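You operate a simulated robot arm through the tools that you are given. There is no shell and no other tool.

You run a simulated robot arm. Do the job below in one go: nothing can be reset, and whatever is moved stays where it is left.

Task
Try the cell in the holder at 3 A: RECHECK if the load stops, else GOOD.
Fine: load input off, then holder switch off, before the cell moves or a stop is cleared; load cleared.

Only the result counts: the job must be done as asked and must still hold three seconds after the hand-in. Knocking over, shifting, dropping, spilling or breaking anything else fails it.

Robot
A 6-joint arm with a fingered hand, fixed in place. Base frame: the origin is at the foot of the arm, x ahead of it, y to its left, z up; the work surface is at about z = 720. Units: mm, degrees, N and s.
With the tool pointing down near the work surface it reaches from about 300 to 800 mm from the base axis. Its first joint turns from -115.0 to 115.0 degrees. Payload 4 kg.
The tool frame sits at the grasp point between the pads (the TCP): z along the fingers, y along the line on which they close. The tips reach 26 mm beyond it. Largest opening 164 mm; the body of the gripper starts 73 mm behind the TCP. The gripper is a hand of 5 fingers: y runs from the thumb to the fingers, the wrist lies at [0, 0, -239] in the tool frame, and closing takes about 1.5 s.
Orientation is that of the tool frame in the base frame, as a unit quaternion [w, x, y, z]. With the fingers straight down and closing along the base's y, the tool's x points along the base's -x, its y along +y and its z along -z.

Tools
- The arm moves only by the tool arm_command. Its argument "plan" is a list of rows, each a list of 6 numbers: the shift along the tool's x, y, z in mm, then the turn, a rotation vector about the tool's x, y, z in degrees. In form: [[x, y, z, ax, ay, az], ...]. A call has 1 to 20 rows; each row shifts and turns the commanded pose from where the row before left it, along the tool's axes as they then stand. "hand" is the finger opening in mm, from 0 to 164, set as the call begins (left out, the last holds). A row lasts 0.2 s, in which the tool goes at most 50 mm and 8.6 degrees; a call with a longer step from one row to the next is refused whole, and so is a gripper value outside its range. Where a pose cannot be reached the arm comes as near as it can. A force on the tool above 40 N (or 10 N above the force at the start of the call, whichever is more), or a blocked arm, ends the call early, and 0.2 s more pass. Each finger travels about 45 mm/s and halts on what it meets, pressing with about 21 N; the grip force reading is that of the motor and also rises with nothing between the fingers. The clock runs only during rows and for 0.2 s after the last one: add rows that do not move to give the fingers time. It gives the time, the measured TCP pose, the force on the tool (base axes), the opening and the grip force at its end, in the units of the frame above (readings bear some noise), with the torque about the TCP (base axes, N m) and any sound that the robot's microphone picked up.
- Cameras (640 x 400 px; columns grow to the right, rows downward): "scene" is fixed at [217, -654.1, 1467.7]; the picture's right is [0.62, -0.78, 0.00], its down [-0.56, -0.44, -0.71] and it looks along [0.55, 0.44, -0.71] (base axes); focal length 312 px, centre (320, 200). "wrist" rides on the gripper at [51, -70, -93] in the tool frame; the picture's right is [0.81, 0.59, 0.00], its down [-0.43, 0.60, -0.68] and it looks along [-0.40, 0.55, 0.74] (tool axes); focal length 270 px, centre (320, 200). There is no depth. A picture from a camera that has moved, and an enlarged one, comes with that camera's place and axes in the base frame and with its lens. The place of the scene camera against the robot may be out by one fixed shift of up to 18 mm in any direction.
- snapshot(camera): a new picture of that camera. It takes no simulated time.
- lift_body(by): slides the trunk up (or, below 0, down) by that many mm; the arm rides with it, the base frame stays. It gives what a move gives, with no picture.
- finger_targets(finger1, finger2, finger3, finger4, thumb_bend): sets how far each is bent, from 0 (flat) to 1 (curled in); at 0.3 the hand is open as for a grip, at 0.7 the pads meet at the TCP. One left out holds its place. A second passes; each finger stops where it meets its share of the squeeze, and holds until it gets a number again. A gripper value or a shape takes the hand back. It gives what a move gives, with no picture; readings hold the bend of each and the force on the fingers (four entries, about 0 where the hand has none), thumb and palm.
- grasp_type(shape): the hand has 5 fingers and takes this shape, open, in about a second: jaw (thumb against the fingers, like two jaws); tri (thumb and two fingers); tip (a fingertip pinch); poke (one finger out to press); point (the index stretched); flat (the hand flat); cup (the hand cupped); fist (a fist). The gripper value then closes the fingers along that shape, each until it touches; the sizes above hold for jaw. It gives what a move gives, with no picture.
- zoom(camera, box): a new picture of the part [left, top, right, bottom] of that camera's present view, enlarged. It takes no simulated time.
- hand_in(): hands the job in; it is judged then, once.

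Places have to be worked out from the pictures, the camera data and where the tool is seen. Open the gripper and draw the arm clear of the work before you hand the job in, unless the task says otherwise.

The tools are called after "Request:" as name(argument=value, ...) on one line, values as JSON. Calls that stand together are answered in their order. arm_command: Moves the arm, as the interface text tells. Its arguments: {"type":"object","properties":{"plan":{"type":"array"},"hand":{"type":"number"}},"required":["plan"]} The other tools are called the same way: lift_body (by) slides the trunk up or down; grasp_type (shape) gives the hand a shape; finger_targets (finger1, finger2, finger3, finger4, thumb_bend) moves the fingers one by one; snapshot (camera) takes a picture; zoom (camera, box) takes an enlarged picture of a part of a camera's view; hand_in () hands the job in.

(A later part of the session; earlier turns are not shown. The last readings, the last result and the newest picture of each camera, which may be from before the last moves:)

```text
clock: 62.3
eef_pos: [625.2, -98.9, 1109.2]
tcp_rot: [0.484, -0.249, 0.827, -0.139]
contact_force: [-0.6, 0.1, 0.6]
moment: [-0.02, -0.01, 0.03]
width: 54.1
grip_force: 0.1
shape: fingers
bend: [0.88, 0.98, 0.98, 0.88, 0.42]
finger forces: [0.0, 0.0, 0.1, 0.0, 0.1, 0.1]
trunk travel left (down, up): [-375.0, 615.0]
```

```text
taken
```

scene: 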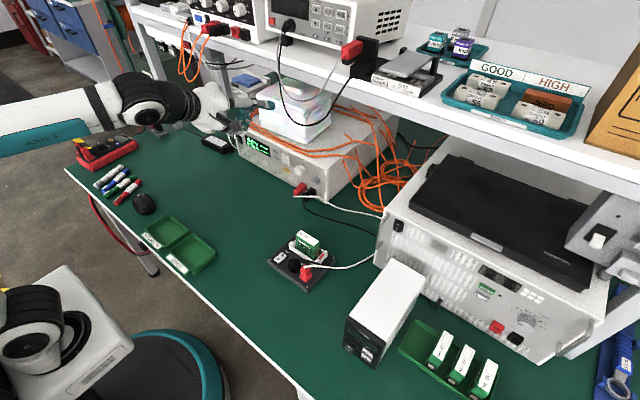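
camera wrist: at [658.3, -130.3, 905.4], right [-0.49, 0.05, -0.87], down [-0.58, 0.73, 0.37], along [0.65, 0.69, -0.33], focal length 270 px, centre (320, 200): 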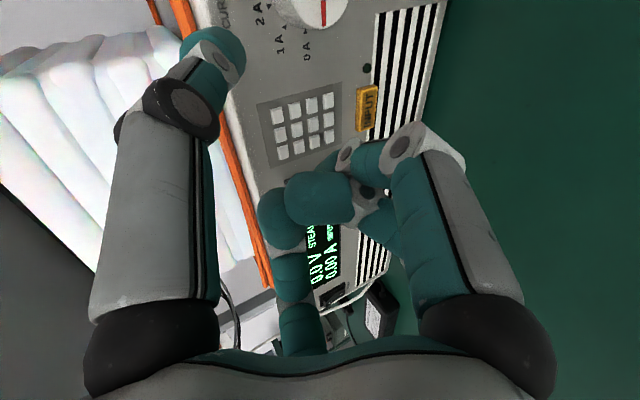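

The arm is clear. I'll undo the roll and pitch the hand straight down while moving back and down towards the holder's left side.

Request:
arm_command(plan=[[18.2, 11.8, 12.3, 0, 0, 8.25], [19.7, 9, 12.3, 0, 0, 8.25], [20.8, 6, 12.3, 0, 0, 8.25], [21.5, 3, 12.3, 0, 0, 8.25], [11, -6, -5.3, 0, 7.56, 0], [11.6, -6, -3.8, 0, 7.56, 0], [12, -6, -2.2, 0, 7.56, 0], [12.2, -6, -0.7, 0, 7.56, 0], [12.2, -6, 1.1, 0, 7.56, 0], [11.9, -6, 2.5, 0, 7.56, 0], [11.5, -6, 4.2, 0, 7.56, 0], [10.9, -6, 5.5, 0, 7.56, 0], [0, 0, 0, 0, 0, 0]])

Request:
snapshot(camera="wrist")

Request:
snapshot(camera="scene")

```text
clock: 65.1
eef_pos: [539.1, -147.3, 928.4]
tcp_rot: [0.004, -0.006, 1.0, 0.0]
contact_force: [1.4, 0.3, 0.0]
moment: [0.0, 0.04, 0.0]
width: 54.1
grip_force: 0.0
shape: fingers
bend: [0.88, 0.98, 0.98, 0.88, 0.42]
finger forces: [0.0, 0.1, 0.0, 0.1, 0.0, 0.0]
out of reach, approached as far as the arm can: row 12
trunk travel left (down, up): [-375.0, 615.0]
```

```text
taken
camera wrist: at [489.6, -217.5, 1021.1], right [-0.82, 0.58, -0.01], down [0.42, 0.6, 0.68], along [0.4, 0.55, -0.73], focal length 270 px, centre (320, 200)
```

wrist: 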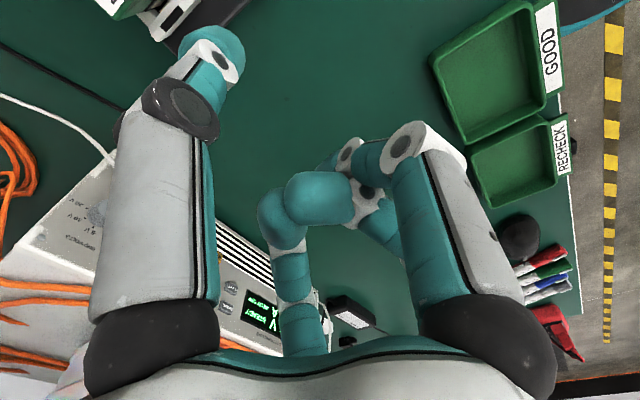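

```text
taken
```

scene: 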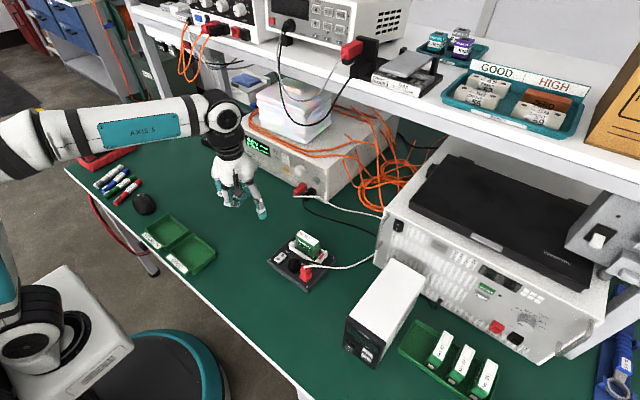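

The hand points straight down. The switch is outside the wrist view, so I'll shift right and slightly up to look at the holder from above.

Request:
arm_command(plan=[[13, -34, -7, 0, 0, 0], [13, -34, -7, 0, 0, 0], [13, -34, -7, 0, 0, 0], [0, 0, 0, 0, 0, 0]])

Request:
snapshot(camera="wrist")

Request:
zoom(camera="wrist", box=[200, 0, 440, 170])

```text
clock: 66.1
eef_pos: [495.0, -246.3, 926.3]
tcp_rot: [0.003, -0.007, 1.0, 0.001]
contact_force: [-0.1, 1.0, -0.5]
moment: [0.02, 0.03, 0.03]
width: 54.0
grip_force: 0.0
shape: fingers
bend: [0.88, 0.98, 0.98, 0.88, 0.42]
finger forces: [0.1, 0.0, 0.0, 0.0, 0.0, 0.0]
out of reach, approached as far as the arm can: row 1, 2, 3
trunk travel left (down, up): [-375.0, 615.0]
```

```text
taken
camera wrist: at [445.9, -317.3, 1018.8], right [-0.82, 0.58, 0.0], down [0.42, 0.6, 0.68], along [0.4, 0.55, -0.73], focal length 270 px, centre (320, 200)
```

wrist: 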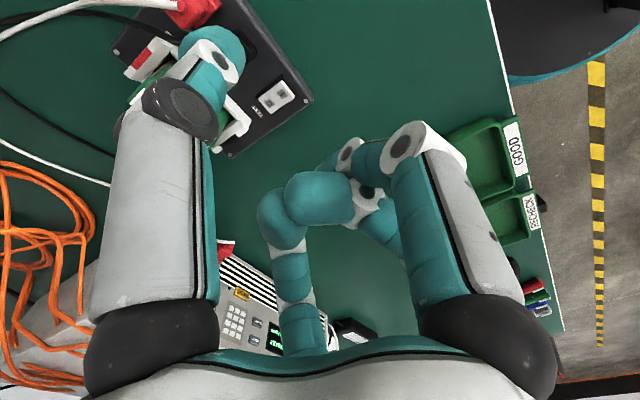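

```text
2.35 times, centred on (320, 85) of wrist
camera zoom: at [445.9, -317.3, 1018.8], right [-0.82, 0.58, 0.0], down [0.42, 0.6, 0.68], along [0.4, 0.55, -0.73], focal length 636 px, centre (320, 471)
```

zoom: 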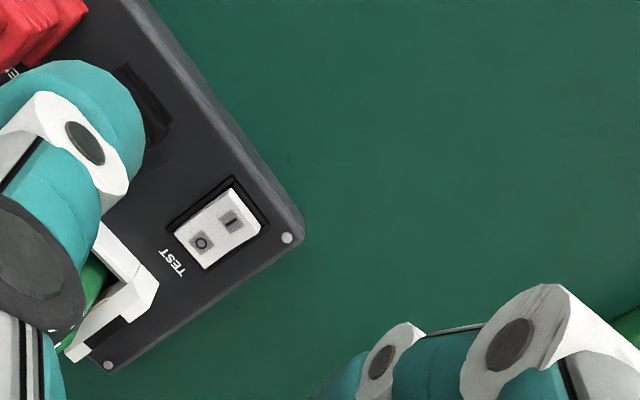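

From this view the switch's I mark is near (537,−254,753). I'll move so the thumb tip hovers about 35 mm above it.

Request:
arm_command(plan=[[-12.3, 22.3, 0, 0, 0, 0], [-12.3, 22.3, 0, 0, 0, 0], [-12.3, 22.3, 0, 0, 0, 0], [0, 0, 21, 0, 0, 0], [0, 0, 21, 0, 0, 0], [0, 0, 21, 0, 0, 0], [0, 0, 21, 0, 0, 0], [0, 0, 21, 0, 0, 0], [0, 0, 0, 0, 0, 0]])

Request:
zoom(camera="scene", box=[245, 200, 345, 290])

Request:
snapshot(camera="wrist")

```text
clock: 68.1
eef_pos: [532.9, -177.8, 820.8]
tcp_rot: [0.0, -0.007, 1.0, 0.001]
contact_force: [-0.6, 0.5, 0.4]
moment: [0.03, -0.01, 0.01]
width: 53.7
grip_force: 0.1
shape: fingers
bend: [0.88, 0.98, 0.98, 0.88, 0.42]
finger forces: [0.1, 0.0, 0.1, 0.0, 0.0, 0.1]
trunk travel left (down, up): [-375.0, 615.0]
```

```text
4.44 times, centred on (295, 245) of scene
camera zoom: at [217.0, -654.1, 1467.7], right [0.62, -0.78, 0.0], down [-0.56, -0.44, -0.71], along [0.55, 0.44, -0.71], focal length 1385 px, centre (431, 0)
```

zoom: 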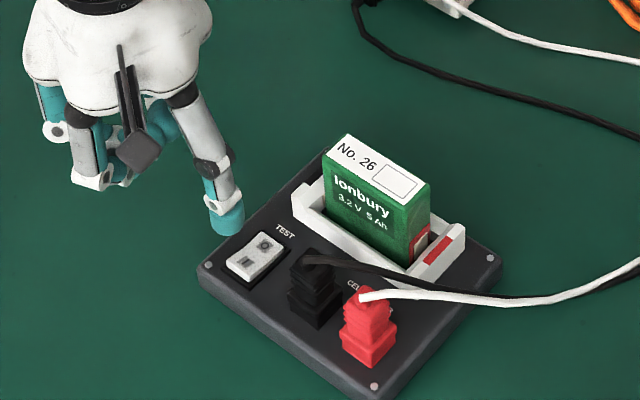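

```text
taken
camera wrist: at [483.8, -249.7, 914.6], right [-0.82, 0.58, 0.0], down [0.43, 0.6, 0.68], along [0.39, 0.56, -0.73], focal length 270 px, centre (320, 200)
```

wrist: 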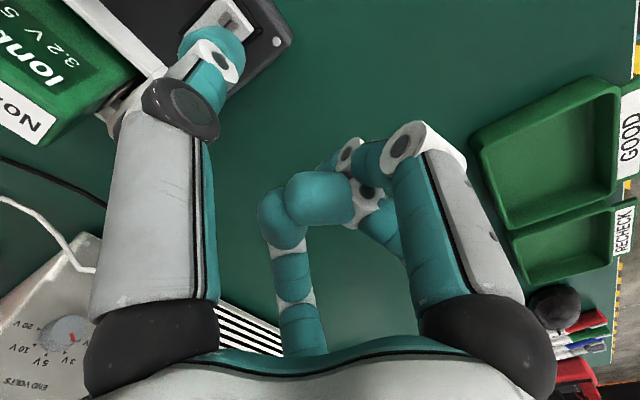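

The tip hovers near the switch; the scene suggests a small shift of about −5 mm in y. I'll apply it and press down gently in steps.

Request:
arm_command(plan=[[1, -5, 0, 0, 0, 0], [0, 0, 12, 0, 0, 0], [0, 0, 6, 0, 0, 0], [0, 0, 4, 0, 0, 0], [0, 0, 3, 0, 0, 0], [0, 0, 0, 0, 0, 0]])

Request:
zoom(camera="scene", box=[265, 220, 325, 275])

```text
clock: 69.5
eef_pos: [531.7, -185.0, 796.8]
tcp_rot: [-0.001, -0.006, 1.0, 0.001]
contact_force: [0.8, 0.2, -0.9]
moment: [0.02, -0.02, -0.01]
width: 53.9
grip_force: 0.1
shape: fingers
bend: [0.88, 0.98, 0.98, 0.88, 0.42]
finger forces: [0.0, 0.1, 0.0, 0.0, 0.0, 0.0]
trunk travel left (down, up): [-375.0, 615.0]
```

```text
7.27 times, centred on (295, 248) of scene
camera zoom: at [217.0, -654.1, 1467.7], right [0.62, -0.78, 0.0], down [-0.56, -0.44, -0.71], along [0.55, 0.44, -0.71], focal length 2267 px, centre (502, -146)
```

zoom: 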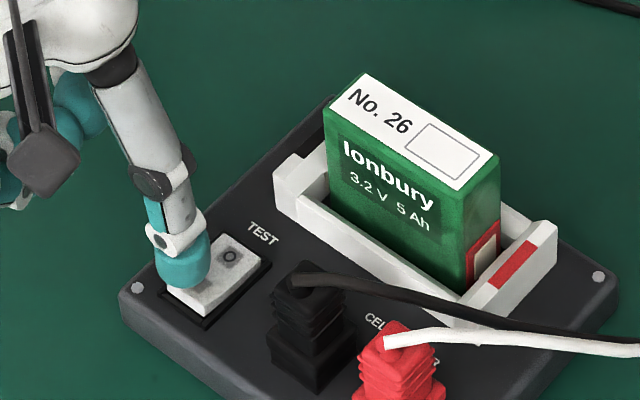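

The tip is right over the I half with no contact yet. I'll continue down.

Request:
arm_command(plan=[[0, 0, 3, 0, 0, 0], [0, 0, 3, 0, 0, 0], [0, 0, 3, 0, 0, 0], [0, 0, 0, 0, 0, 0]])

Request:
zoom(camera="scene", box=[265, 220, 325, 275])

Request:
zoom(camera="scene", box=[235, 130, 285, 170])

```text
clock: 70.5
eef_pos: [529.8, -182.9, 788.5]
tcp_rot: [0.0, -0.006, 1.0, 0.003]
contact_force: [0.2, 0.3, 0.4]
moment: [-0.09, -0.04, -0.01]
width: 53.9
grip_force: 0.7
shape: fingers
bend: [0.88, 0.98, 0.98, 0.88, 0.42]
finger forces: [0.1, 0.0, 0.0, 0.0, 1.2, 0.0]
trunk travel left (down, up): [-375.0, 615.0]
```

```text
7.27 times, centred on (295, 248) of scene
camera zoom: at [217.0, -654.1, 1467.7], right [0.62, -0.78, 0.0], down [-0.56, -0.44, -0.71], along [0.55, 0.44, -0.71], focal length 2267 px, centre (502, -146)
```

zoom: 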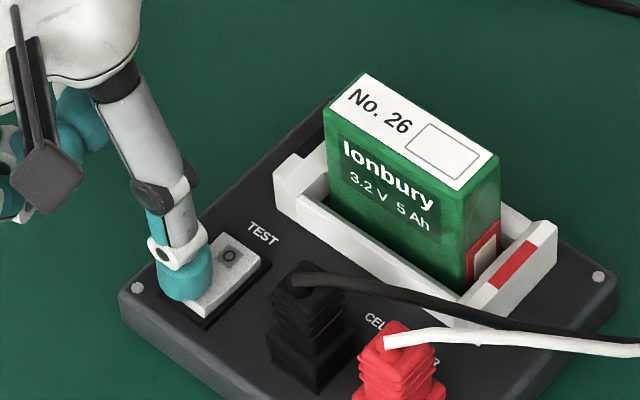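

```text
10.00 times, centred on (260, 150) of scene
camera zoom: at [217.0, -654.1, 1467.7], right [0.62, -0.78, 0.0], down [-0.56, -0.44, -0.71], along [0.55, 0.44, -0.71], focal length 3117 px, centre (920, 700)
```

zoom: 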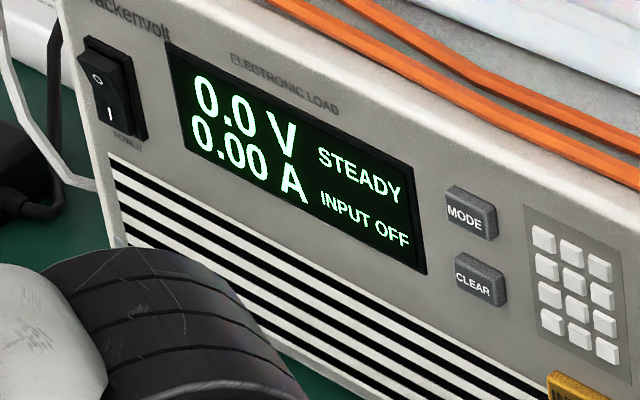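

First contact (about 1 N). I'll press further.

Request:
arm_command(plan=[[0, 0, 2, 0, 0, 0], [0, 0, 2, 0, 0, 0], [0, 0, 2, 0, 0, 0], [0, 0, 0, 0, 0, 0]])

Request:
zoom(camera="scene", box=[265, 220, 325, 275])

Request:
zoom(camera="scene", box=[235, 130, 285, 170])

```text
clock: 71.5
eef_pos: [530.9, -182.4, 783.4]
tcp_rot: [0.003, -0.007, 1.0, 0.0]
contact_force: [-0.9, 5.4, 31.2]
moment: [-2.02, -0.16, -0.03]
width: 54.8
grip_force: 15.4
shape: fingers
bend: [0.88, 0.98, 0.98, 0.88, 0.41]
finger forces: [0.0, 0.1, 0.0, 0.0, 30.6, 0.0]
trunk travel left (down, up): [-375.0, 615.0]
```

```text
7.27 times, centred on (295, 248) of scene
camera zoom: at [217.0, -654.1, 1467.7], right [0.62, -0.78, 0.0], down [-0.56, -0.44, -0.71], along [0.55, 0.44, -0.71], focal length 2267 px, centre (502, -146)
```

zoom: 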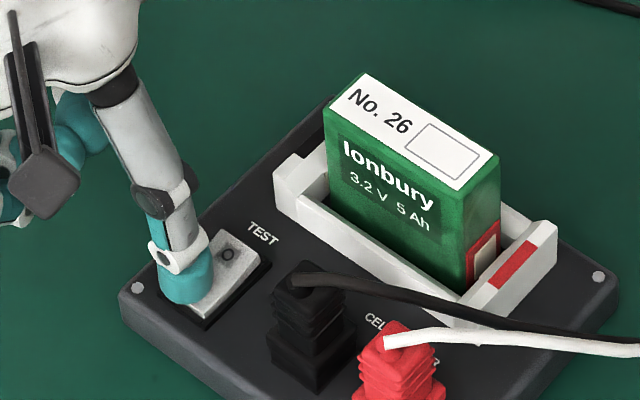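

```text
10.00 times, centred on (260, 150) of scene
camera zoom: at [217.0, -654.1, 1467.7], right [0.62, -0.78, 0.0], down [-0.56, -0.44, -0.71], along [0.55, 0.44, -0.71], focal length 3117 px, centre (920, 700)
```

zoom: 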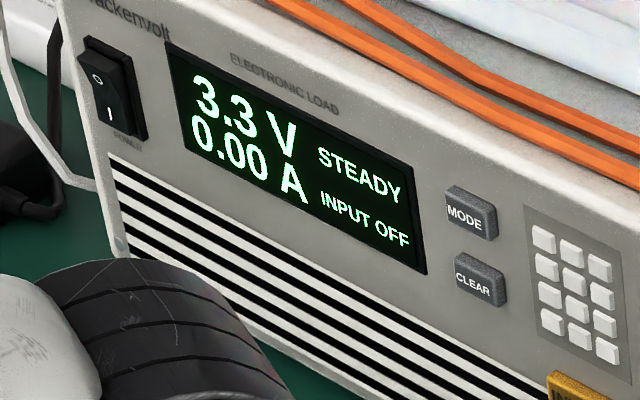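

The display shows 3.3 V, so TEST is on. I'll lift off and re-pose the hand to about 40° pitch with a slight roll, ready to press INPUT.

Request:
arm_command(plan=[[0, 0, -10, 0, 0, 0], [0, 0, -30, 0, 0, 0], [0, 0, -30, 0, 0, 0], [0, 0, -30, 0, 0, 0], [0, 0, -30, 0, 0, 0], [-15, 20, -8, 0, -7.15, 0], [-15.9, 20, -6.1, 0, -7.15, 0], [-16.5, 20, -4, 0, -7.15, 0], [-16.9, 20, -2, 0, -7.15, 0], [-17, 20, 0.2, 0, -7.15, 0], [-16.8, 20, 2.3, 0, -7.15, 0], [-16.4, 20, 4.4, 0, -7.15, 0], [0, 0, 0, 0, 0, -7.5], [0, 0, 0, 0, 0, -7.5], [0, 0, 0, 0, 0, 0]])

Request:
snapshot(camera="scene")

Request:
zoom(camera="scene", box=[265, 220, 325, 275])

```text
clock: 74.7
eef_pos: [633.4, -42.7, 967.9]
tcp_rot: [0.42, -0.123, 0.898, -0.051]
contact_force: [0.7, -0.1, -0.2]
moment: [0.04, -0.01, 0.02]
width: 54.1
grip_force: 0.0
shape: fingers
bend: [0.88, 0.98, 0.98, 0.88, 0.42]
finger forces: [0.0, 0.1, 0.0, 0.0, 0.1, 0.0]
trunk travel left (down, up): [-375.0, 615.0]
```

```text
taken
```

scene: 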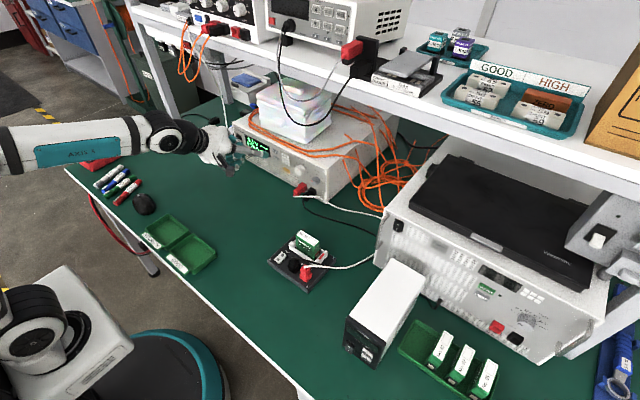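

```text
7.27 times, centred on (295, 248) of scene
camera zoom: at [217.0, -654.1, 1467.7], right [0.62, -0.78, 0.0], down [-0.56, -0.44, -0.71], along [0.55, 0.44, -0.71], focal length 2267 px, centre (502, -146)
```

zoom: 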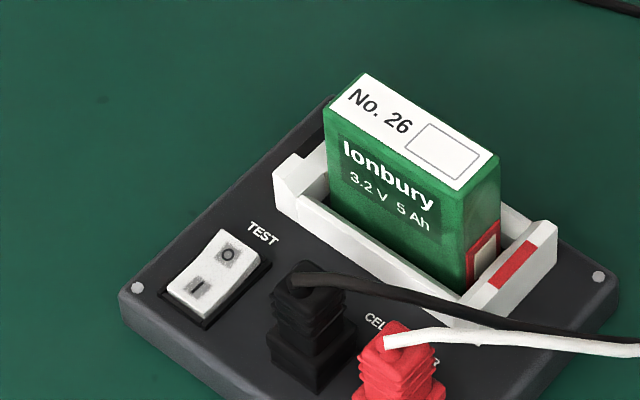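

TEST stays latched on I. I'll lower the trunk 130 mm and bring the thumb tip to about 25 mm in front of INPUT.

Request:
lift_body(by=-130)

Request:
arm_command(plan=[[-8.15, 9.1, 17.5, 0, 0, 0], [-8.15, 9.1, 17.5, 0, 0, 0], [-8.15, 9.1, 17.5, 0, 0, 0], [-8.15, 9.1, 17.5, 0, 0, 0], [-8.15, 9.1, 17.5, 0, 0, 0], [-8.15, 9.1, 17.5, 0, 0, 0], [0, 0, 0, 0, 0, 0]])

Request:
zoom(camera="wrist", box=[160, 0, 400, 150])

Request:
zoom(camera="scene", box=[235, 135, 315, 200])

```text
clock: 76.3
eef_pos: [634.0, -41.9, 837.9]
tcp_rot: [0.42, -0.124, 0.898, -0.051]
contact_force: [1.0, -0.7, 0.4]
moment: [0.01, -0.02, -0.01]
width: 54.0
grip_force: 0.0
shape: fingers
bend: [0.88, 0.98, 0.98, 0.88, 0.42]
finger forces: [0.0, 0.0, 0.1, 0.0, 0.0, 0.0]
trunk travel left (down, up): [-245.0, 745.0]
```

```text
clock: 77.9
eef_pos: [735.8, 25.1, 795.7]
tcp_rot: [0.42, -0.123, 0.898, -0.051]
contact_force: [-0.1, 0.2, -0.7]
moment: [0.02, -0.01, 0.03]
width: 54.1
grip_force: 0.0
shape: fingers
bend: [0.88, 0.98, 0.98, 0.88, 0.42]
finger forces: [0.1, 0.1, 0.0, 0.0, 0.1, 0.1]
trunk travel left (down, up): [-245.0, 745.0]
```

```text
2.67 times, centred on (280, 75) of wrist
camera zoom: at [646.8, -58.0, 832.7], right [-0.6, 0.35, -0.71], down [-0.36, 0.68, 0.64], along [0.71, 0.64, -0.28], focal length 721 px, centre (427, 533)
```

zoom: 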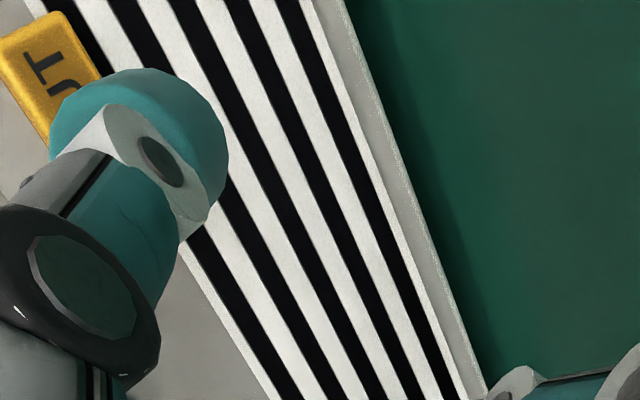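

```text
6.15 times, centred on (275, 168) of scene
camera zoom: at [217.0, -654.1, 1467.7], right [0.62, -0.78, 0.0], down [-0.56, -0.44, -0.71], along [0.55, 0.44, -0.71], focal length 1918 px, centre (597, 400)
```

zoom: 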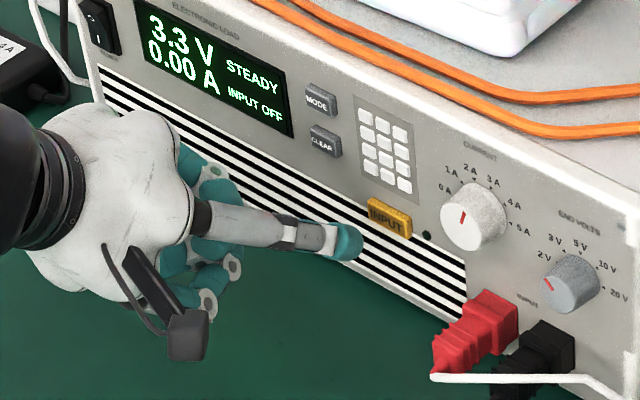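

The tip is about 25 mm out and a bit left of INPUT. I'll shift 7 mm right and press forward in steps.

Request:
arm_command(plan=[[1.85, -6.75, -0.1, 0, 0, 0], [-5.56, -1.6, 6.9, 0, 0, 0], [-2.5, -0.7, 3.07, 0, 0, 0], [-1.85, -0.53, 2.3, 0, 0, 0], [0, 0, 0, 0, 0, 0]])

Request:
zoom(camera="scene", box=[235, 135, 315, 200])

```text
clock: 79.1
eef_pos: [751.8, 17.4, 797.8]
tcp_rot: [0.42, -0.124, 0.898, -0.05]
contact_force: [-0.1, 0.2, 0.6]
moment: [-0.01, -0.02, 0.0]
width: 54.2
grip_force: 0.1
shape: fingers
bend: [0.88, 0.98, 0.98, 0.88, 0.42]
finger forces: [0.0, 0.0, 0.0, 0.0, 0.0, 0.0]
trunk travel left (down, up): [-245.0, 745.0]
```

```text
6.15 times, centred on (275, 168) of scene
camera zoom: at [217.0, -654.1, 1467.7], right [0.62, -0.78, 0.0], down [-0.56, -0.44, -0.71], along [0.55, 0.44, -0.71], focal length 1918 px, centre (597, 400)
```

zoom: 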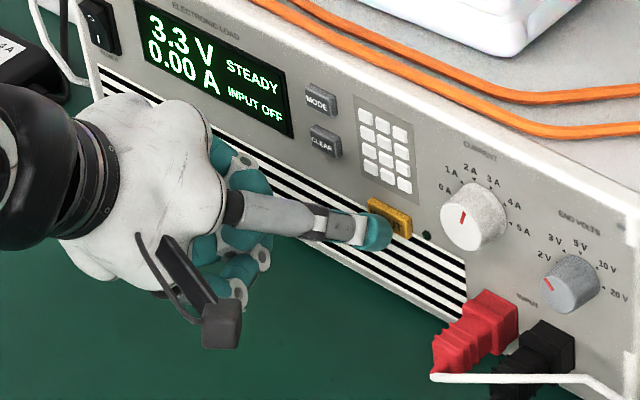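

Lined up with INPUT and nearly touching. I'll press on in small steps.

Request:
arm_command(plan=[[-1.85, -0.53, 2.3, 0, 0, 0], [-1.85, -0.53, 2.3, 0, 0, 0], [0, 0, 0, 0, 0, 0]])

Request:
zoom(camera="scene", box=[235, 135, 315, 200])

```text
clock: 79.9
eef_pos: [756.7, 17.1, 797.1]
tcp_rot: [0.42, -0.123, 0.898, -0.051]
contact_force: [-6.6, -0.9, -0.6]
moment: [0.03, 0.04, -0.4]
width: 53.9
grip_force: 2.4
shape: fingers
bend: [0.88, 0.98, 0.98, 0.88, 0.42]
finger forces: [0.0, 0.0, 0.1, 0.0, 5.8, 0.0]
trunk travel left (down, up): [-245.0, 745.0]
heard: click
```

```text
6.15 times, centred on (275, 168) of scene
camera zoom: at [217.0, -654.1, 1467.7], right [0.62, -0.78, 0.0], down [-0.56, -0.44, -0.71], along [0.55, 0.44, -0.71], focal length 1918 px, centre (597, 400)
```

zoom: 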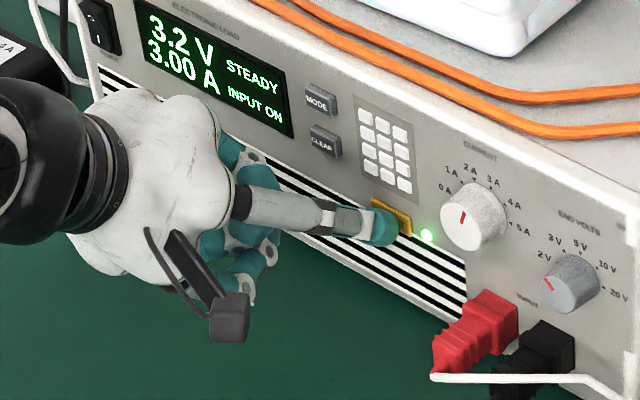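

Click heard: INPUT ON, 3.00 A, 3.2 V. I'll back off slightly and wait while watching the display for a stop.

Request:
arm_command(plan=[[5.56, 1.6, -6.9, 0, 0, 0], [3.7, 1.06, -4.6, 0, 0, 0], [0, 0, 0, 0, 0, 0], [0, 0, 0, 0, 0, 0], [0, 0, 0, 0, 0, 0], [0, 0, 0, 0, 0, 0], [0, 0, 0, 0, 0, 0], [0, 0, 0, 0, 0, 0], [0, 0, 0, 0, 0, 0], [0, 0, 0, 0, 0, 0]])

Request:
zoom(camera="scene", box=[235, 135, 315, 200])

```text
clock: 82.1
eef_pos: [742.8, 17.6, 797.3]
tcp_rot: [0.42, -0.123, 0.898, -0.05]
contact_force: [0.2, 1.1, -0.1]
moment: [0.0, -0.02, 0.01]
width: 53.9
grip_force: 0.0
shape: fingers
bend: [0.88, 0.98, 0.98, 0.88, 0.42]
finger forces: [0.1, 0.0, 0.0, 0.0, 0.0, 0.0]
trunk travel left (down, up): [-245.0, 745.0]
```

```text
6.15 times, centred on (275, 168) of scene
camera zoom: at [217.0, -654.1, 1467.7], right [0.62, -0.78, 0.0], down [-0.56, -0.44, -0.71], along [0.55, 0.44, -0.71], focal length 1918 px, centre (597, 400)
```

zoom: 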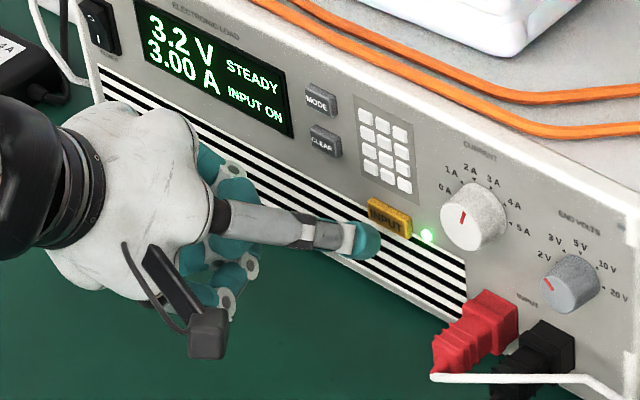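

It is still drawing 3.00 A. I'll wait several more seconds before judging.

Request:
arm_command(plan=[[0, 0, 0, 0, 0, 0], [0, 0, 0, 0, 0, 0], [0, 0, 0, 0, 0, 0], [0, 0, 0, 0, 0, 0], [0, 0, 0, 0, 0, 0], [0, 0, 0, 0, 0, 0], [0, 0, 0, 0, 0, 0], [0, 0, 0, 0, 0, 0], [0, 0, 0, 0, 0, 0], [0, 0, 0, 0, 0, 0], [0, 0, 0, 0, 0, 0], [0, 0, 0, 0, 0, 0], [0, 0, 0, 0, 0, 0], [0, 0, 0, 0, 0, 0], [0, 0, 0, 0, 0, 0], [0, 0, 0, 0, 0, 0], [0, 0, 0, 0, 0, 0], [0, 0, 0, 0, 0, 0], [0, 0, 0, 0, 0, 0], [0, 0, 0, 0, 0, 0]])

Request:
zoom(camera="scene", box=[235, 135, 315, 200])

```text
clock: 86.3
eef_pos: [743.0, 17.5, 797.1]
tcp_rot: [0.42, -0.123, 0.898, -0.05]
contact_force: [0.4, -0.5, 0.4]
moment: [-0.04, -0.03, -0.01]
width: 53.7
grip_force: 0.0
shape: fingers
bend: [0.88, 0.98, 0.98, 0.88, 0.42]
finger forces: [0.0, 0.0, 0.0, 0.0, 0.1, 0.1]
trunk travel left (down, up): [-245.0, 745.0]
```

```text
6.15 times, centred on (275, 168) of scene
camera zoom: at [217.0, -654.1, 1467.7], right [0.62, -0.78, 0.0], down [-0.56, -0.44, -0.71], along [0.55, 0.44, -0.71], focal length 1918 px, centre (597, 400)
```

zoom: 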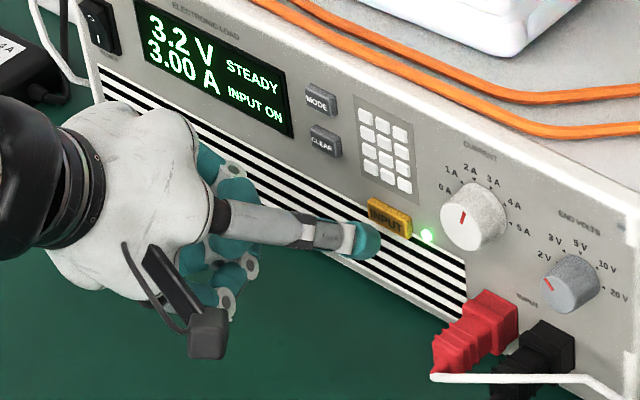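

Still 3.2 V at 3.00 A after about 6 s. I'll wait longer to be sure.

Request:
arm_command(plan=[[0, 0, 0, 0, 0, 0], [0, 0, 0, 0, 0, 0], [0, 0, 0, 0, 0, 0], [0, 0, 0, 0, 0, 0], [0, 0, 0, 0, 0, 0], [0, 0, 0, 0, 0, 0], [0, 0, 0, 0, 0, 0], [0, 0, 0, 0, 0, 0], [0, 0, 0, 0, 0, 0], [0, 0, 0, 0, 0, 0], [0, 0, 0, 0, 0, 0], [0, 0, 0, 0, 0, 0], [0, 0, 0, 0, 0, 0], [0, 0, 0, 0, 0, 0], [0, 0, 0, 0, 0, 0], [0, 0, 0, 0, 0, 0], [0, 0, 0, 0, 0, 0], [0, 0, 0, 0, 0, 0], [0, 0, 0, 0, 0, 0], [0, 0, 0, 0, 0, 0]])

Request:
zoom(camera="scene", box=[235, 135, 315, 200])

Request:
arm_command(plan=[[0, 0, 0, 0, 0, 0], [0, 0, 0, 0, 0, 0], [0, 0, 0, 0, 0, 0], [0, 0, 0, 0, 0, 0], [0, 0, 0, 0, 0, 0], [0, 0, 0, 0, 0, 0], [0, 0, 0, 0, 0, 0], [0, 0, 0, 0, 0, 0], [0, 0, 0, 0, 0, 0], [0, 0, 0, 0, 0, 0], [0, 0, 0, 0, 0, 0], [0, 0, 0, 0, 0, 0], [0, 0, 0, 0, 0, 0], [0, 0, 0, 0, 0, 0], [0, 0, 0, 0, 0, 0], [0, 0, 0, 0, 0, 0], [0, 0, 0, 0, 0, 0], [0, 0, 0, 0, 0, 0], [0, 0, 0, 0, 0, 0], [0, 0, 0, 0, 0, 0]])

Request:
zoom(camera="scene", box=[235, 135, 315, 200])

```text
clock: 90.5
eef_pos: [742.9, 18.5, 797.8]
tcp_rot: [0.419, -0.122, 0.898, -0.052]
contact_force: [-0.5, -0.4, -0.1]
moment: [0.0, -0.05, 0.0]
width: 54.2
grip_force: 0.1
shape: fingers
bend: [0.88, 0.98, 0.98, 0.88, 0.42]
finger forces: [0.0, 0.0, 0.1, 0.0, 0.0, 0.0]
trunk travel left (down, up): [-245.0, 745.0]
```

```text
6.15 times, centred on (275, 168) of scene
camera zoom: at [217.0, -654.1, 1467.7], right [0.62, -0.78, 0.0], down [-0.56, -0.44, -0.71], along [0.55, 0.44, -0.71], focal length 1918 px, centre (597, 400)
```

zoom: 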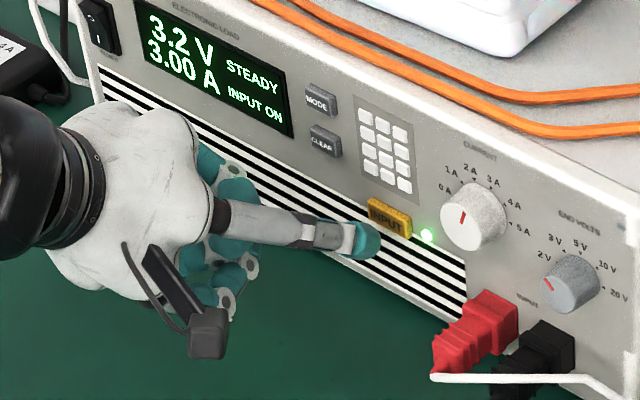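

```text
clock: 94.7
eef_pos: [741.4, 18.4, 797.2]
tcp_rot: [0.419, -0.123, 0.898, -0.051]
contact_force: [0.2, -0.2, -0.3]
moment: [0.01, 0.04, 0.04]
width: 54.0
grip_force: 0.1
shape: fingers
bend: [0.88, 0.98, 0.98, 0.88, 0.42]
finger forces: [0.1, 0.1, 0.0, 0.0, 0.0, 0.0]
trunk travel left (down, up): [-245.0, 745.0]
```

```text
6.15 times, centred on (275, 168) of scene
camera zoom: at [217.0, -654.1, 1467.7], right [0.62, -0.78, 0.0], down [-0.56, -0.44, -0.71], along [0.55, 0.44, -0.71], focal length 1918 px, centre (597, 400)
```

zoom: 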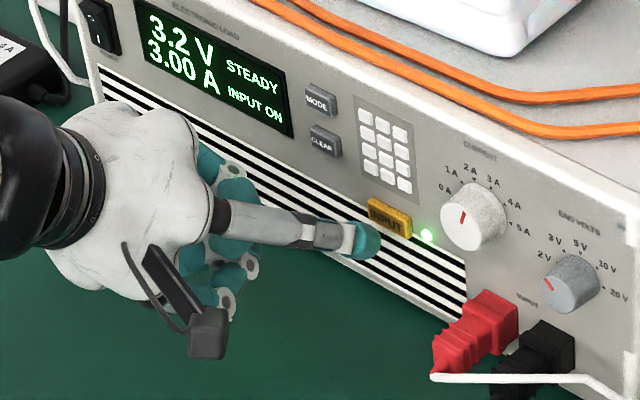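

About 15 s steady at 3.2 V. Waiting costs nothing, so I'll give it another ~17 s for a late stop.

Request:
arm_command(plan=[[0, 0, 0, 0, 0, 0], [0, 0, 0, 0, 0, 0], [0, 0, 0, 0, 0, 0], [0, 0, 0, 0, 0, 0], [0, 0, 0, 0, 0, 0], [0, 0, 0, 0, 0, 0], [0, 0, 0, 0, 0, 0], [0, 0, 0, 0, 0, 0], [0, 0, 0, 0, 0, 0], [0, 0, 0, 0, 0, 0], [0, 0, 0, 0, 0, 0], [0, 0, 0, 0, 0, 0], [0, 0, 0, 0, 0, 0], [0, 0, 0, 0, 0, 0], [0, 0, 0, 0, 0, 0], [0, 0, 0, 0, 0, 0], [0, 0, 0, 0, 0, 0], [0, 0, 0, 0, 0, 0], [0, 0, 0, 0, 0, 0], [0, 0, 0, 0, 0, 0]])

Request:
arm_command(plan=[[0, 0, 0, 0, 0, 0], [0, 0, 0, 0, 0, 0], [0, 0, 0, 0, 0, 0], [0, 0, 0, 0, 0, 0], [0, 0, 0, 0, 0, 0], [0, 0, 0, 0, 0, 0], [0, 0, 0, 0, 0, 0], [0, 0, 0, 0, 0, 0], [0, 0, 0, 0, 0, 0], [0, 0, 0, 0, 0, 0], [0, 0, 0, 0, 0, 0], [0, 0, 0, 0, 0, 0], [0, 0, 0, 0, 0, 0], [0, 0, 0, 0, 0, 0], [0, 0, 0, 0, 0, 0], [0, 0, 0, 0, 0, 0], [0, 0, 0, 0, 0, 0], [0, 0, 0, 0, 0, 0], [0, 0, 0, 0, 0, 0], [0, 0, 0, 0, 0, 0]])

Request:
arm_command(plan=[[0, 0, 0, 0, 0, 0], [0, 0, 0, 0, 0, 0], [0, 0, 0, 0, 0, 0], [0, 0, 0, 0, 0, 0], [0, 0, 0, 0, 0, 0], [0, 0, 0, 0, 0, 0], [0, 0, 0, 0, 0, 0], [0, 0, 0, 0, 0, 0], [0, 0, 0, 0, 0, 0], [0, 0, 0, 0, 0, 0], [0, 0, 0, 0, 0, 0], [0, 0, 0, 0, 0, 0], [0, 0, 0, 0, 0, 0], [0, 0, 0, 0, 0, 0], [0, 0, 0, 0, 0, 0], [0, 0, 0, 0, 0, 0], [0, 0, 0, 0, 0, 0], [0, 0, 0, 0, 0, 0], [0, 0, 0, 0, 0, 0], [0, 0, 0, 0, 0, 0]])

Request:
arm_command(plan=[[0, 0, 0, 0, 0, 0], [0, 0, 0, 0, 0, 0], [0, 0, 0, 0, 0, 0], [0, 0, 0, 0, 0, 0], [0, 0, 0, 0, 0, 0], [0, 0, 0, 0, 0, 0], [0, 0, 0, 0, 0, 0], [0, 0, 0, 0, 0, 0], [0, 0, 0, 0, 0, 0], [0, 0, 0, 0, 0, 0], [0, 0, 0, 0, 0, 0], [0, 0, 0, 0, 0, 0], [0, 0, 0, 0, 0, 0], [0, 0, 0, 0, 0, 0], [0, 0, 0, 0, 0, 0], [0, 0, 0, 0, 0, 0], [0, 0, 0, 0, 0, 0], [0, 0, 0, 0, 0, 0], [0, 0, 0, 0, 0, 0], [0, 0, 0, 0, 0, 0]])

Request:
zoom(camera="scene", box=[235, 135, 315, 200])

```text
clock: 98.9
eef_pos: [742.8, 17.2, 797.7]
tcp_rot: [0.419, -0.123, 0.898, -0.052]
contact_force: [-0.4, 0.4, 0.0]
moment: [-0.02, -0.01, -0.03]
width: 53.7
grip_force: 0.0
shape: fingers
bend: [0.88, 0.98, 0.98, 0.88, 0.42]
finger forces: [0.0, 0.0, 0.0, 0.0, 0.0, 0.0]
trunk travel left (down, up): [-245.0, 745.0]
```

```text
clock: 103.1
eef_pos: [743.1, 18.3, 797.0]
tcp_rot: [0.419, -0.123, 0.898, -0.05]
contact_force: [-0.2, -0.7, 0.0]
moment: [-0.02, 0.01, -0.03]
width: 54.0
grip_force: 0.1
shape: fingers
bend: [0.88, 0.98, 0.98, 0.88, 0.42]
finger forces: [0.0, 0.0, 0.0, 0.0, 0.1, 0.0]
trunk travel left (down, up): [-245.0, 745.0]
```

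```text
clock: 107.3
eef_pos: [742.4, 17.0, 797.1]
tcp_rot: [0.419, -0.122, 0.898, -0.051]
contact_force: [-0.6, 0.1, 1.4]
moment: [-0.03, 0.02, 0.0]
width: 54.0
grip_force: 0.1
shape: fingers
bend: [0.88, 0.98, 0.98, 0.88, 0.42]
finger forces: [0.1, 0.0, 0.0, 0.0, 0.1, 0.1]
trunk travel left (down, up): [-245.0, 745.0]
```

```text
clock: 111.5
eef_pos: [741.8, 18.0, 797.7]
tcp_rot: [0.419, -0.123, 0.898, -0.051]
contact_force: [-0.3, 0.4, 0.8]
moment: [0.01, 0.01, 0.0]
width: 54.1
grip_force: 0.0
shape: fingers
bend: [0.88, 0.98, 0.98, 0.88, 0.42]
finger forces: [0.0, 0.1, 0.1, 0.0, 0.0, 0.0]
trunk travel left (down, up): [-245.0, 745.0]
```

```text
6.15 times, centred on (275, 168) of scene
camera zoom: at [217.0, -654.1, 1467.7], right [0.62, -0.78, 0.0], down [-0.56, -0.44, -0.71], along [0.55, 0.44, -0.71], focal length 1918 px, centre (597, 400)
```

zoom: 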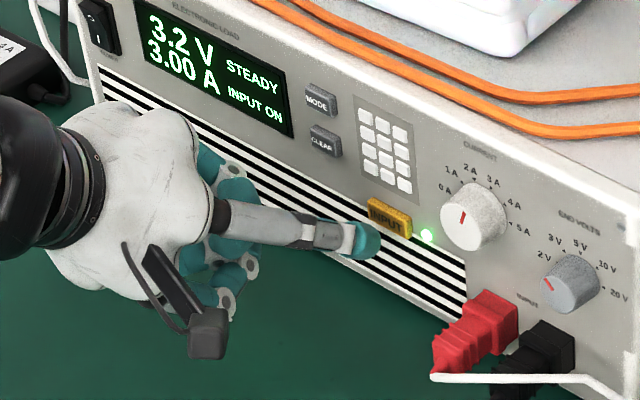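

The cell has held 3.00 A at 3.2 V for over 30 s without a stop, so it is GOOD. Now I'll press INPUT again to switch the load input off.

Request:
arm_command(plan=[[-5.56, -1.6, 6.9, 0, 0, 0], [-1.85, -0.53, 2.3, 0, 0, 0], [-1.85, -0.53, 2.3, 0, 0, 0], [0, 0, 0, 0, 0, 0]])

Request:
zoom(camera="scene", box=[235, 135, 315, 200])

```text
clock: 112.5
eef_pos: [757.3, 17.6, 796.9]
tcp_rot: [0.42, -0.123, 0.898, -0.05]
contact_force: [-6.5, -1.0, -0.9]
moment: [0.05, 0.06, -0.45]
width: 54.1
grip_force: 3.1
shape: fingers
bend: [0.88, 0.98, 0.98, 0.88, 0.42]
finger forces: [0.1, 0.0, 0.0, 0.1, 6.3, 0.1]
trunk travel left (down, up): [-245.0, 745.0]
heard: click
```

```text
6.15 times, centred on (275, 168) of scene
camera zoom: at [217.0, -654.1, 1467.7], right [0.62, -0.78, 0.0], down [-0.56, -0.44, -0.71], along [0.55, 0.44, -0.71], focal length 1918 px, centre (597, 400)
```

zoom: 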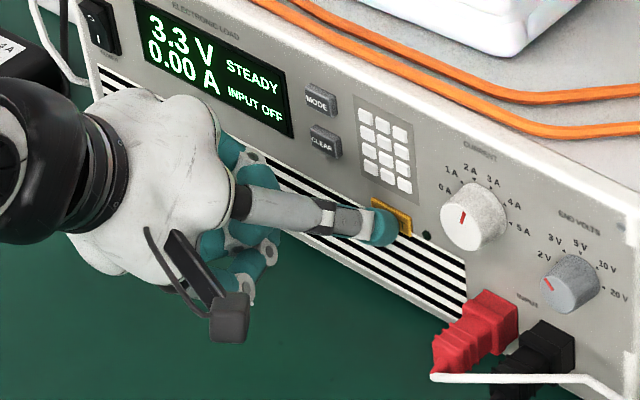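

INPUT OFF is confirmed with no stop shown. I'll retreat and return to the holder switch by the reverse path.

Request:
arm_command(plan=[[7.7, 2.2, -9.6, 0, 0, 0], [7.7, 2.2, -9.6, 0, 0, 0], [7.7, -8.1, -17, 0, 0, 0], [7.7, -8.1, -17, 0, 0, 0], [7.7, -8.1, -17, 0, 0, 0], [7.7, -8.1, -17, 0, 0, 0], [7.7, -8.1, -17, 0, 0, 0], [7.7, -8.1, -17, 0, 0, 0], [0, 0, 0, 0, 0, 0]])

Request:
lift_body(by=130)

Request:
arm_command(plan=[[0, 0, 0, 0, 0, 7.5], [0, 0, 0, 0, 0, 7.5], [16.4, -20, -4.4, 0, 7.15, 0], [16.8, -20, -2.3, 0, 7.15, 0], [17, -20, -0.2, 0, 7.15, 0], [16.9, -20, 2, 0, 7.15, 0], [16.5, -20, 4, 0, 7.15, 0], [15.9, -20, 6.1, 0, 7.15, 0], [15, -20, 8, 0, 7.15, 0], [0, 0, 0, 0, 0, 0]])

Request:
snapshot(camera="scene")

```text
clock: 114.5
eef_pos: [634.2, -43.2, 837.2]
tcp_rot: [0.42, -0.122, 0.898, -0.052]
contact_force: [0.5, 0.4, 0.2]
moment: [0.0, -0.02, 0.03]
width: 54.1
grip_force: 0.2
shape: fingers
bend: [0.88, 0.98, 0.98, 0.88, 0.42]
finger forces: [0.0, 0.0, 0.0, 0.0, 0.0, 0.0]
trunk travel left (down, up): [-245.0, 745.0]
```

```text
clock: 116.0
eef_pos: [635.6, -42.6, 967.8]
tcp_rot: [0.42, -0.123, 0.898, -0.051]
contact_force: [-0.3, 0.1, 0.3]
moment: [-0.01, -0.02, 0.0]
width: 54.0
grip_force: 0.0
shape: fingers
bend: [0.88, 0.98, 0.98, 0.88, 0.42]
finger forces: [0.0, 0.0, 0.0, 0.1, 0.0, 0.0]
trunk travel left (down, up): [-375.0, 615.0]
```

```text
clock: 118.2
eef_pos: [538.3, -183.0, 899.1]
tcp_rot: [0.0, -0.006, 1.0, 0.001]
contact_force: [-0.3, 0.0, -1.2]
moment: [0.01, 0.01, 0.0]
width: 54.0
grip_force: 0.0
shape: fingers
bend: [0.88, 0.98, 0.98, 0.88, 0.42]
finger forces: [0.0, 0.1, 0.1, 0.0, 0.1, 0.0]
trunk travel left (down, up): [-375.0, 615.0]
```

```text
taken
```

scene: 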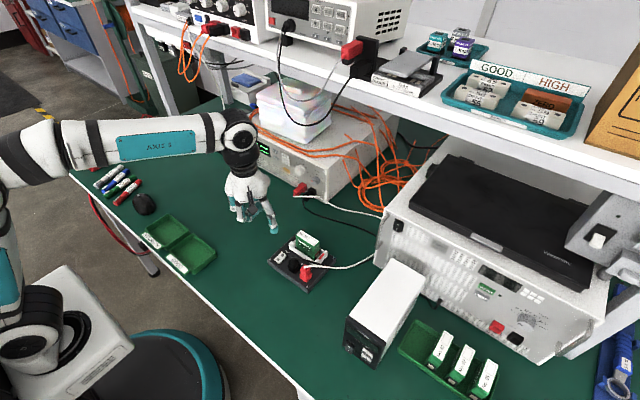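

The hand is back above the switch. I'll shift 12 mm forward to the O half and descend to just above it.

Request:
arm_command(plan=[[-12, 0, 0, 0, 0, 0], [0, 0, 20, 0, 0, 0], [0, 0, 20, 0, 0, 0], [0, 0, 20, 0, 0, 0], [0, 0, 20, 0, 0, 0], [0, 0, 18, 0, 0, 0], [0, 0, 0, 0, 0, 0]])

Request:
zoom(camera="scene", box=[265, 220, 325, 275])

```text
clock: 119.8
eef_pos: [551.0, -183.8, 799.7]
tcp_rot: [0.0, -0.007, 1.0, 0.002]
contact_force: [-0.4, 0.1, -0.1]
moment: [0.02, -0.01, -0.03]
width: 53.9
grip_force: 0.0
shape: fingers
bend: [0.88, 0.98, 0.98, 0.88, 0.42]
finger forces: [0.0, 0.1, 0.0, 0.0, 0.0, 0.1]
trunk travel left (down, up): [-375.0, 615.0]
```

```text
7.27 times, centred on (295, 248) of scene
camera zoom: at [217.0, -654.1, 1467.7], right [0.62, -0.78, 0.0], down [-0.56, -0.44, -0.71], along [0.55, 0.44, -0.71], focal length 2267 px, centre (502, -146)
```

zoom: 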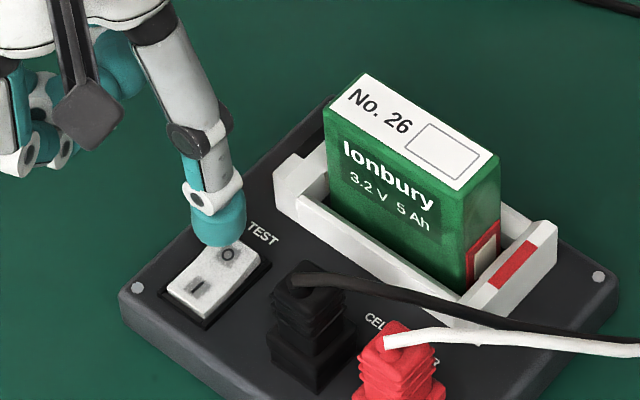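

The tip is above the O end. Pressing down in steps.

Request:
arm_command(plan=[[0, 0, 5, 0, 0, 0], [0, 0, 4, 0, 0, 0], [0, 0, 3, 0, 0, 0], [0, 0, 2, 0, 0, 0], [0, 0, 2, 0, 0, 0], [0, 0, 0, 0, 0, 0]])

Request:
zoom(camera="scene", box=[265, 220, 325, 275])

Request:
zoom(camera="scene", box=[235, 130, 285, 170])

```text
clock: 121.2
eef_pos: [550.8, -181.9, 786.1]
tcp_rot: [0.002, -0.005, 1.0, 0.0]
contact_force: [0.3, 3.5, 19.6]
moment: [-1.24, 0.06, 0.01]
width: 54.4
grip_force: 9.6
shape: fingers
bend: [0.88, 0.98, 0.98, 0.88, 0.42]
finger forces: [0.0, 0.0, 0.0, 0.0, 18.5, 0.0]
trunk travel left (down, up): [-375.0, 615.0]
```

```text
7.27 times, centred on (295, 248) of scene
camera zoom: at [217.0, -654.1, 1467.7], right [0.62, -0.78, 0.0], down [-0.56, -0.44, -0.71], along [0.55, 0.44, -0.71], focal length 2267 px, centre (502, -146)
```

zoom: 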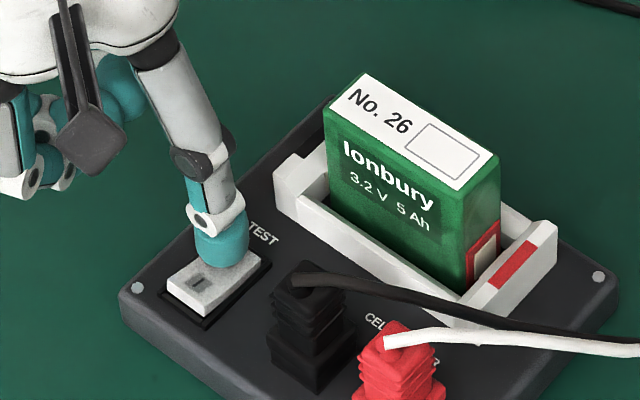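

```text
10.00 times, centred on (260, 150) of scene
camera zoom: at [217.0, -654.1, 1467.7], right [0.62, -0.78, 0.0], down [-0.56, -0.44, -0.71], along [0.55, 0.44, -0.71], focal length 3117 px, centre (920, 700)
```

zoom: 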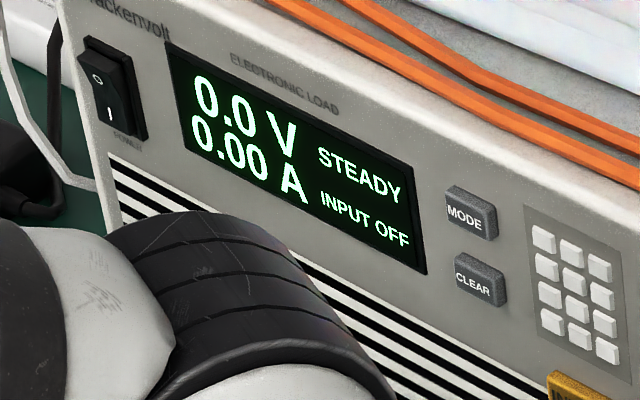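

The display dropped to 0.0 V, so TEST is off. I'll raise the hand and open the tip shape (thumb against fingers 2 and 3), which suits the thin cell, then look at it.

Request:
arm_command(plan=[[0, 0, -10, 0, 0, 0], [0, 0, -30, 0, 0, 0], [0, 0, -30, 0, 0, 0], [0, 0, -30, 0, 0, 0], [0, 0, -30, 0, 0, 0], [0, 0, 0, 0, 0, 0]])

Request:
finger_targets(finger1=0.2, finger2=0.4, finger3=0.4, finger4=0.2, thumb_bend=0.4)

Request:
snapshot(camera="wrist")

Request:
zoom(camera="scene", box=[200, 150, 360, 300])

```text
clock: 122.6
eef_pos: [551.1, -181.9, 915.7]
tcp_rot: [0.0, -0.006, 1.0, 0.002]
contact_force: [-0.5, 0.3, -0.8]
moment: [0.0, 0.0, 0.0]
width: 53.8
grip_force: 0.0
shape: fingers
bend: [0.88, 0.98, 0.98, 0.88, 0.42]
finger forces: [0.0, 0.0, 0.1, 0.0, 0.0, 0.0]
trunk travel left (down, up): [-375.0, 615.0]
```

```text
clock: 123.6
eef_pos: [551.3, -183.4, 915.3]
tcp_rot: [0.0, -0.006, 1.0, 0.002]
contact_force: [0.0, 0.0, 0.2]
moment: [0.0, 0.02, -0.01]
width: 90.2
grip_force: 0.1
shape: fingers
bend: [0.2, 0.4, 0.4, 0.2, 0.4]
finger forces: [0.0, 0.1, 0.0, 0.1, 0.0, 0.0]
trunk travel left (down, up): [-375.0, 615.0]
```

```text
taken
camera wrist: at [503.2, -254.2, 1007.7], right [-0.82, 0.58, 0.0], down [0.43, 0.6, 0.68], along [0.39, 0.56, -0.73], focal length 270 px, centre (320, 200)
```

wrist: 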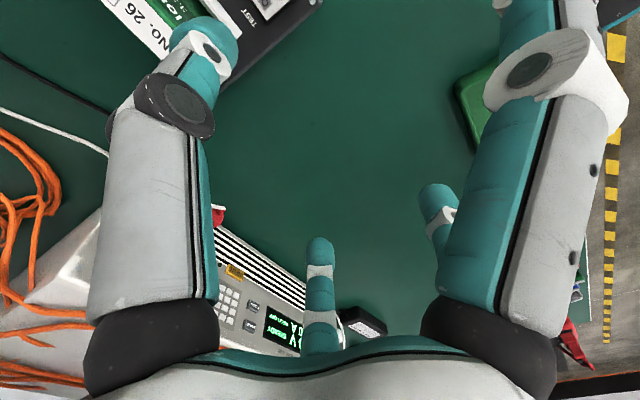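

```text
2.67 times, centred on (280, 225) of scene
camera zoom: at [217.0, -654.1, 1467.7], right [0.62, -0.78, 0.0], down [-0.56, -0.44, -0.71], along [0.55, 0.44, -0.71], focal length 831 px, centre (427, 133)
```

zoom: 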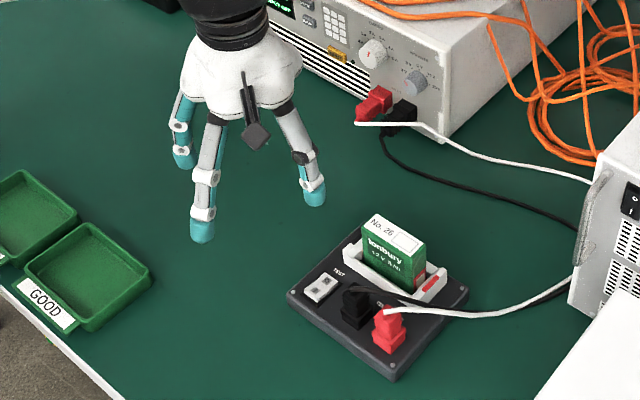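

The digits' radial layout is clear now. I'll zoom on the cell top in this wrist view to fix its height.

Request:
zoom(camera="wrist", box=[90, 0, 250, 100])

Request:
zoom(camera="scene", box=[285, 225, 335, 275])

```text
4.00 times, centred on (170, 50) of wrist
camera zoom: at [503.2, -254.2, 1007.7], right [-0.82, 0.58, 0.0], down [0.43, 0.6, 0.68], along [0.39, 0.56, -0.73], focal length 1081 px, centre (920, 800)
```

zoom: 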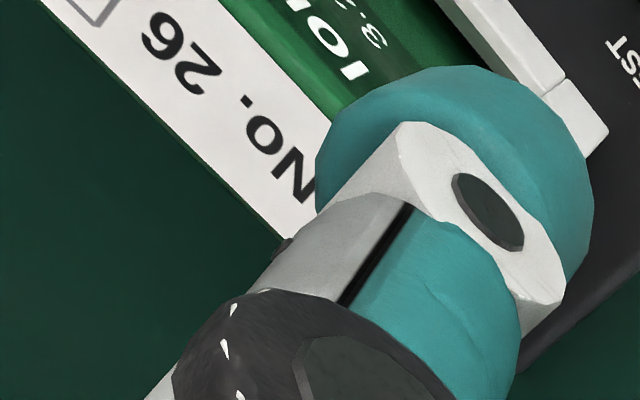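

```text
8.00 times, centred on (310, 250) of scene
camera zoom: at [217.0, -654.1, 1467.7], right [0.62, -0.78, 0.0], down [-0.56, -0.44, -0.71], along [0.55, 0.44, -0.71], focal length 2493 px, centre (400, -200)
```

zoom: 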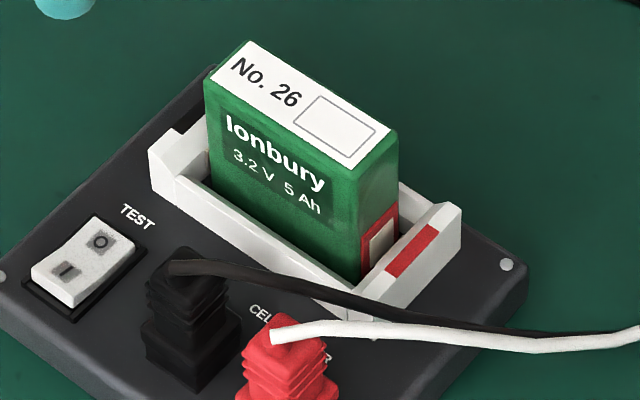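

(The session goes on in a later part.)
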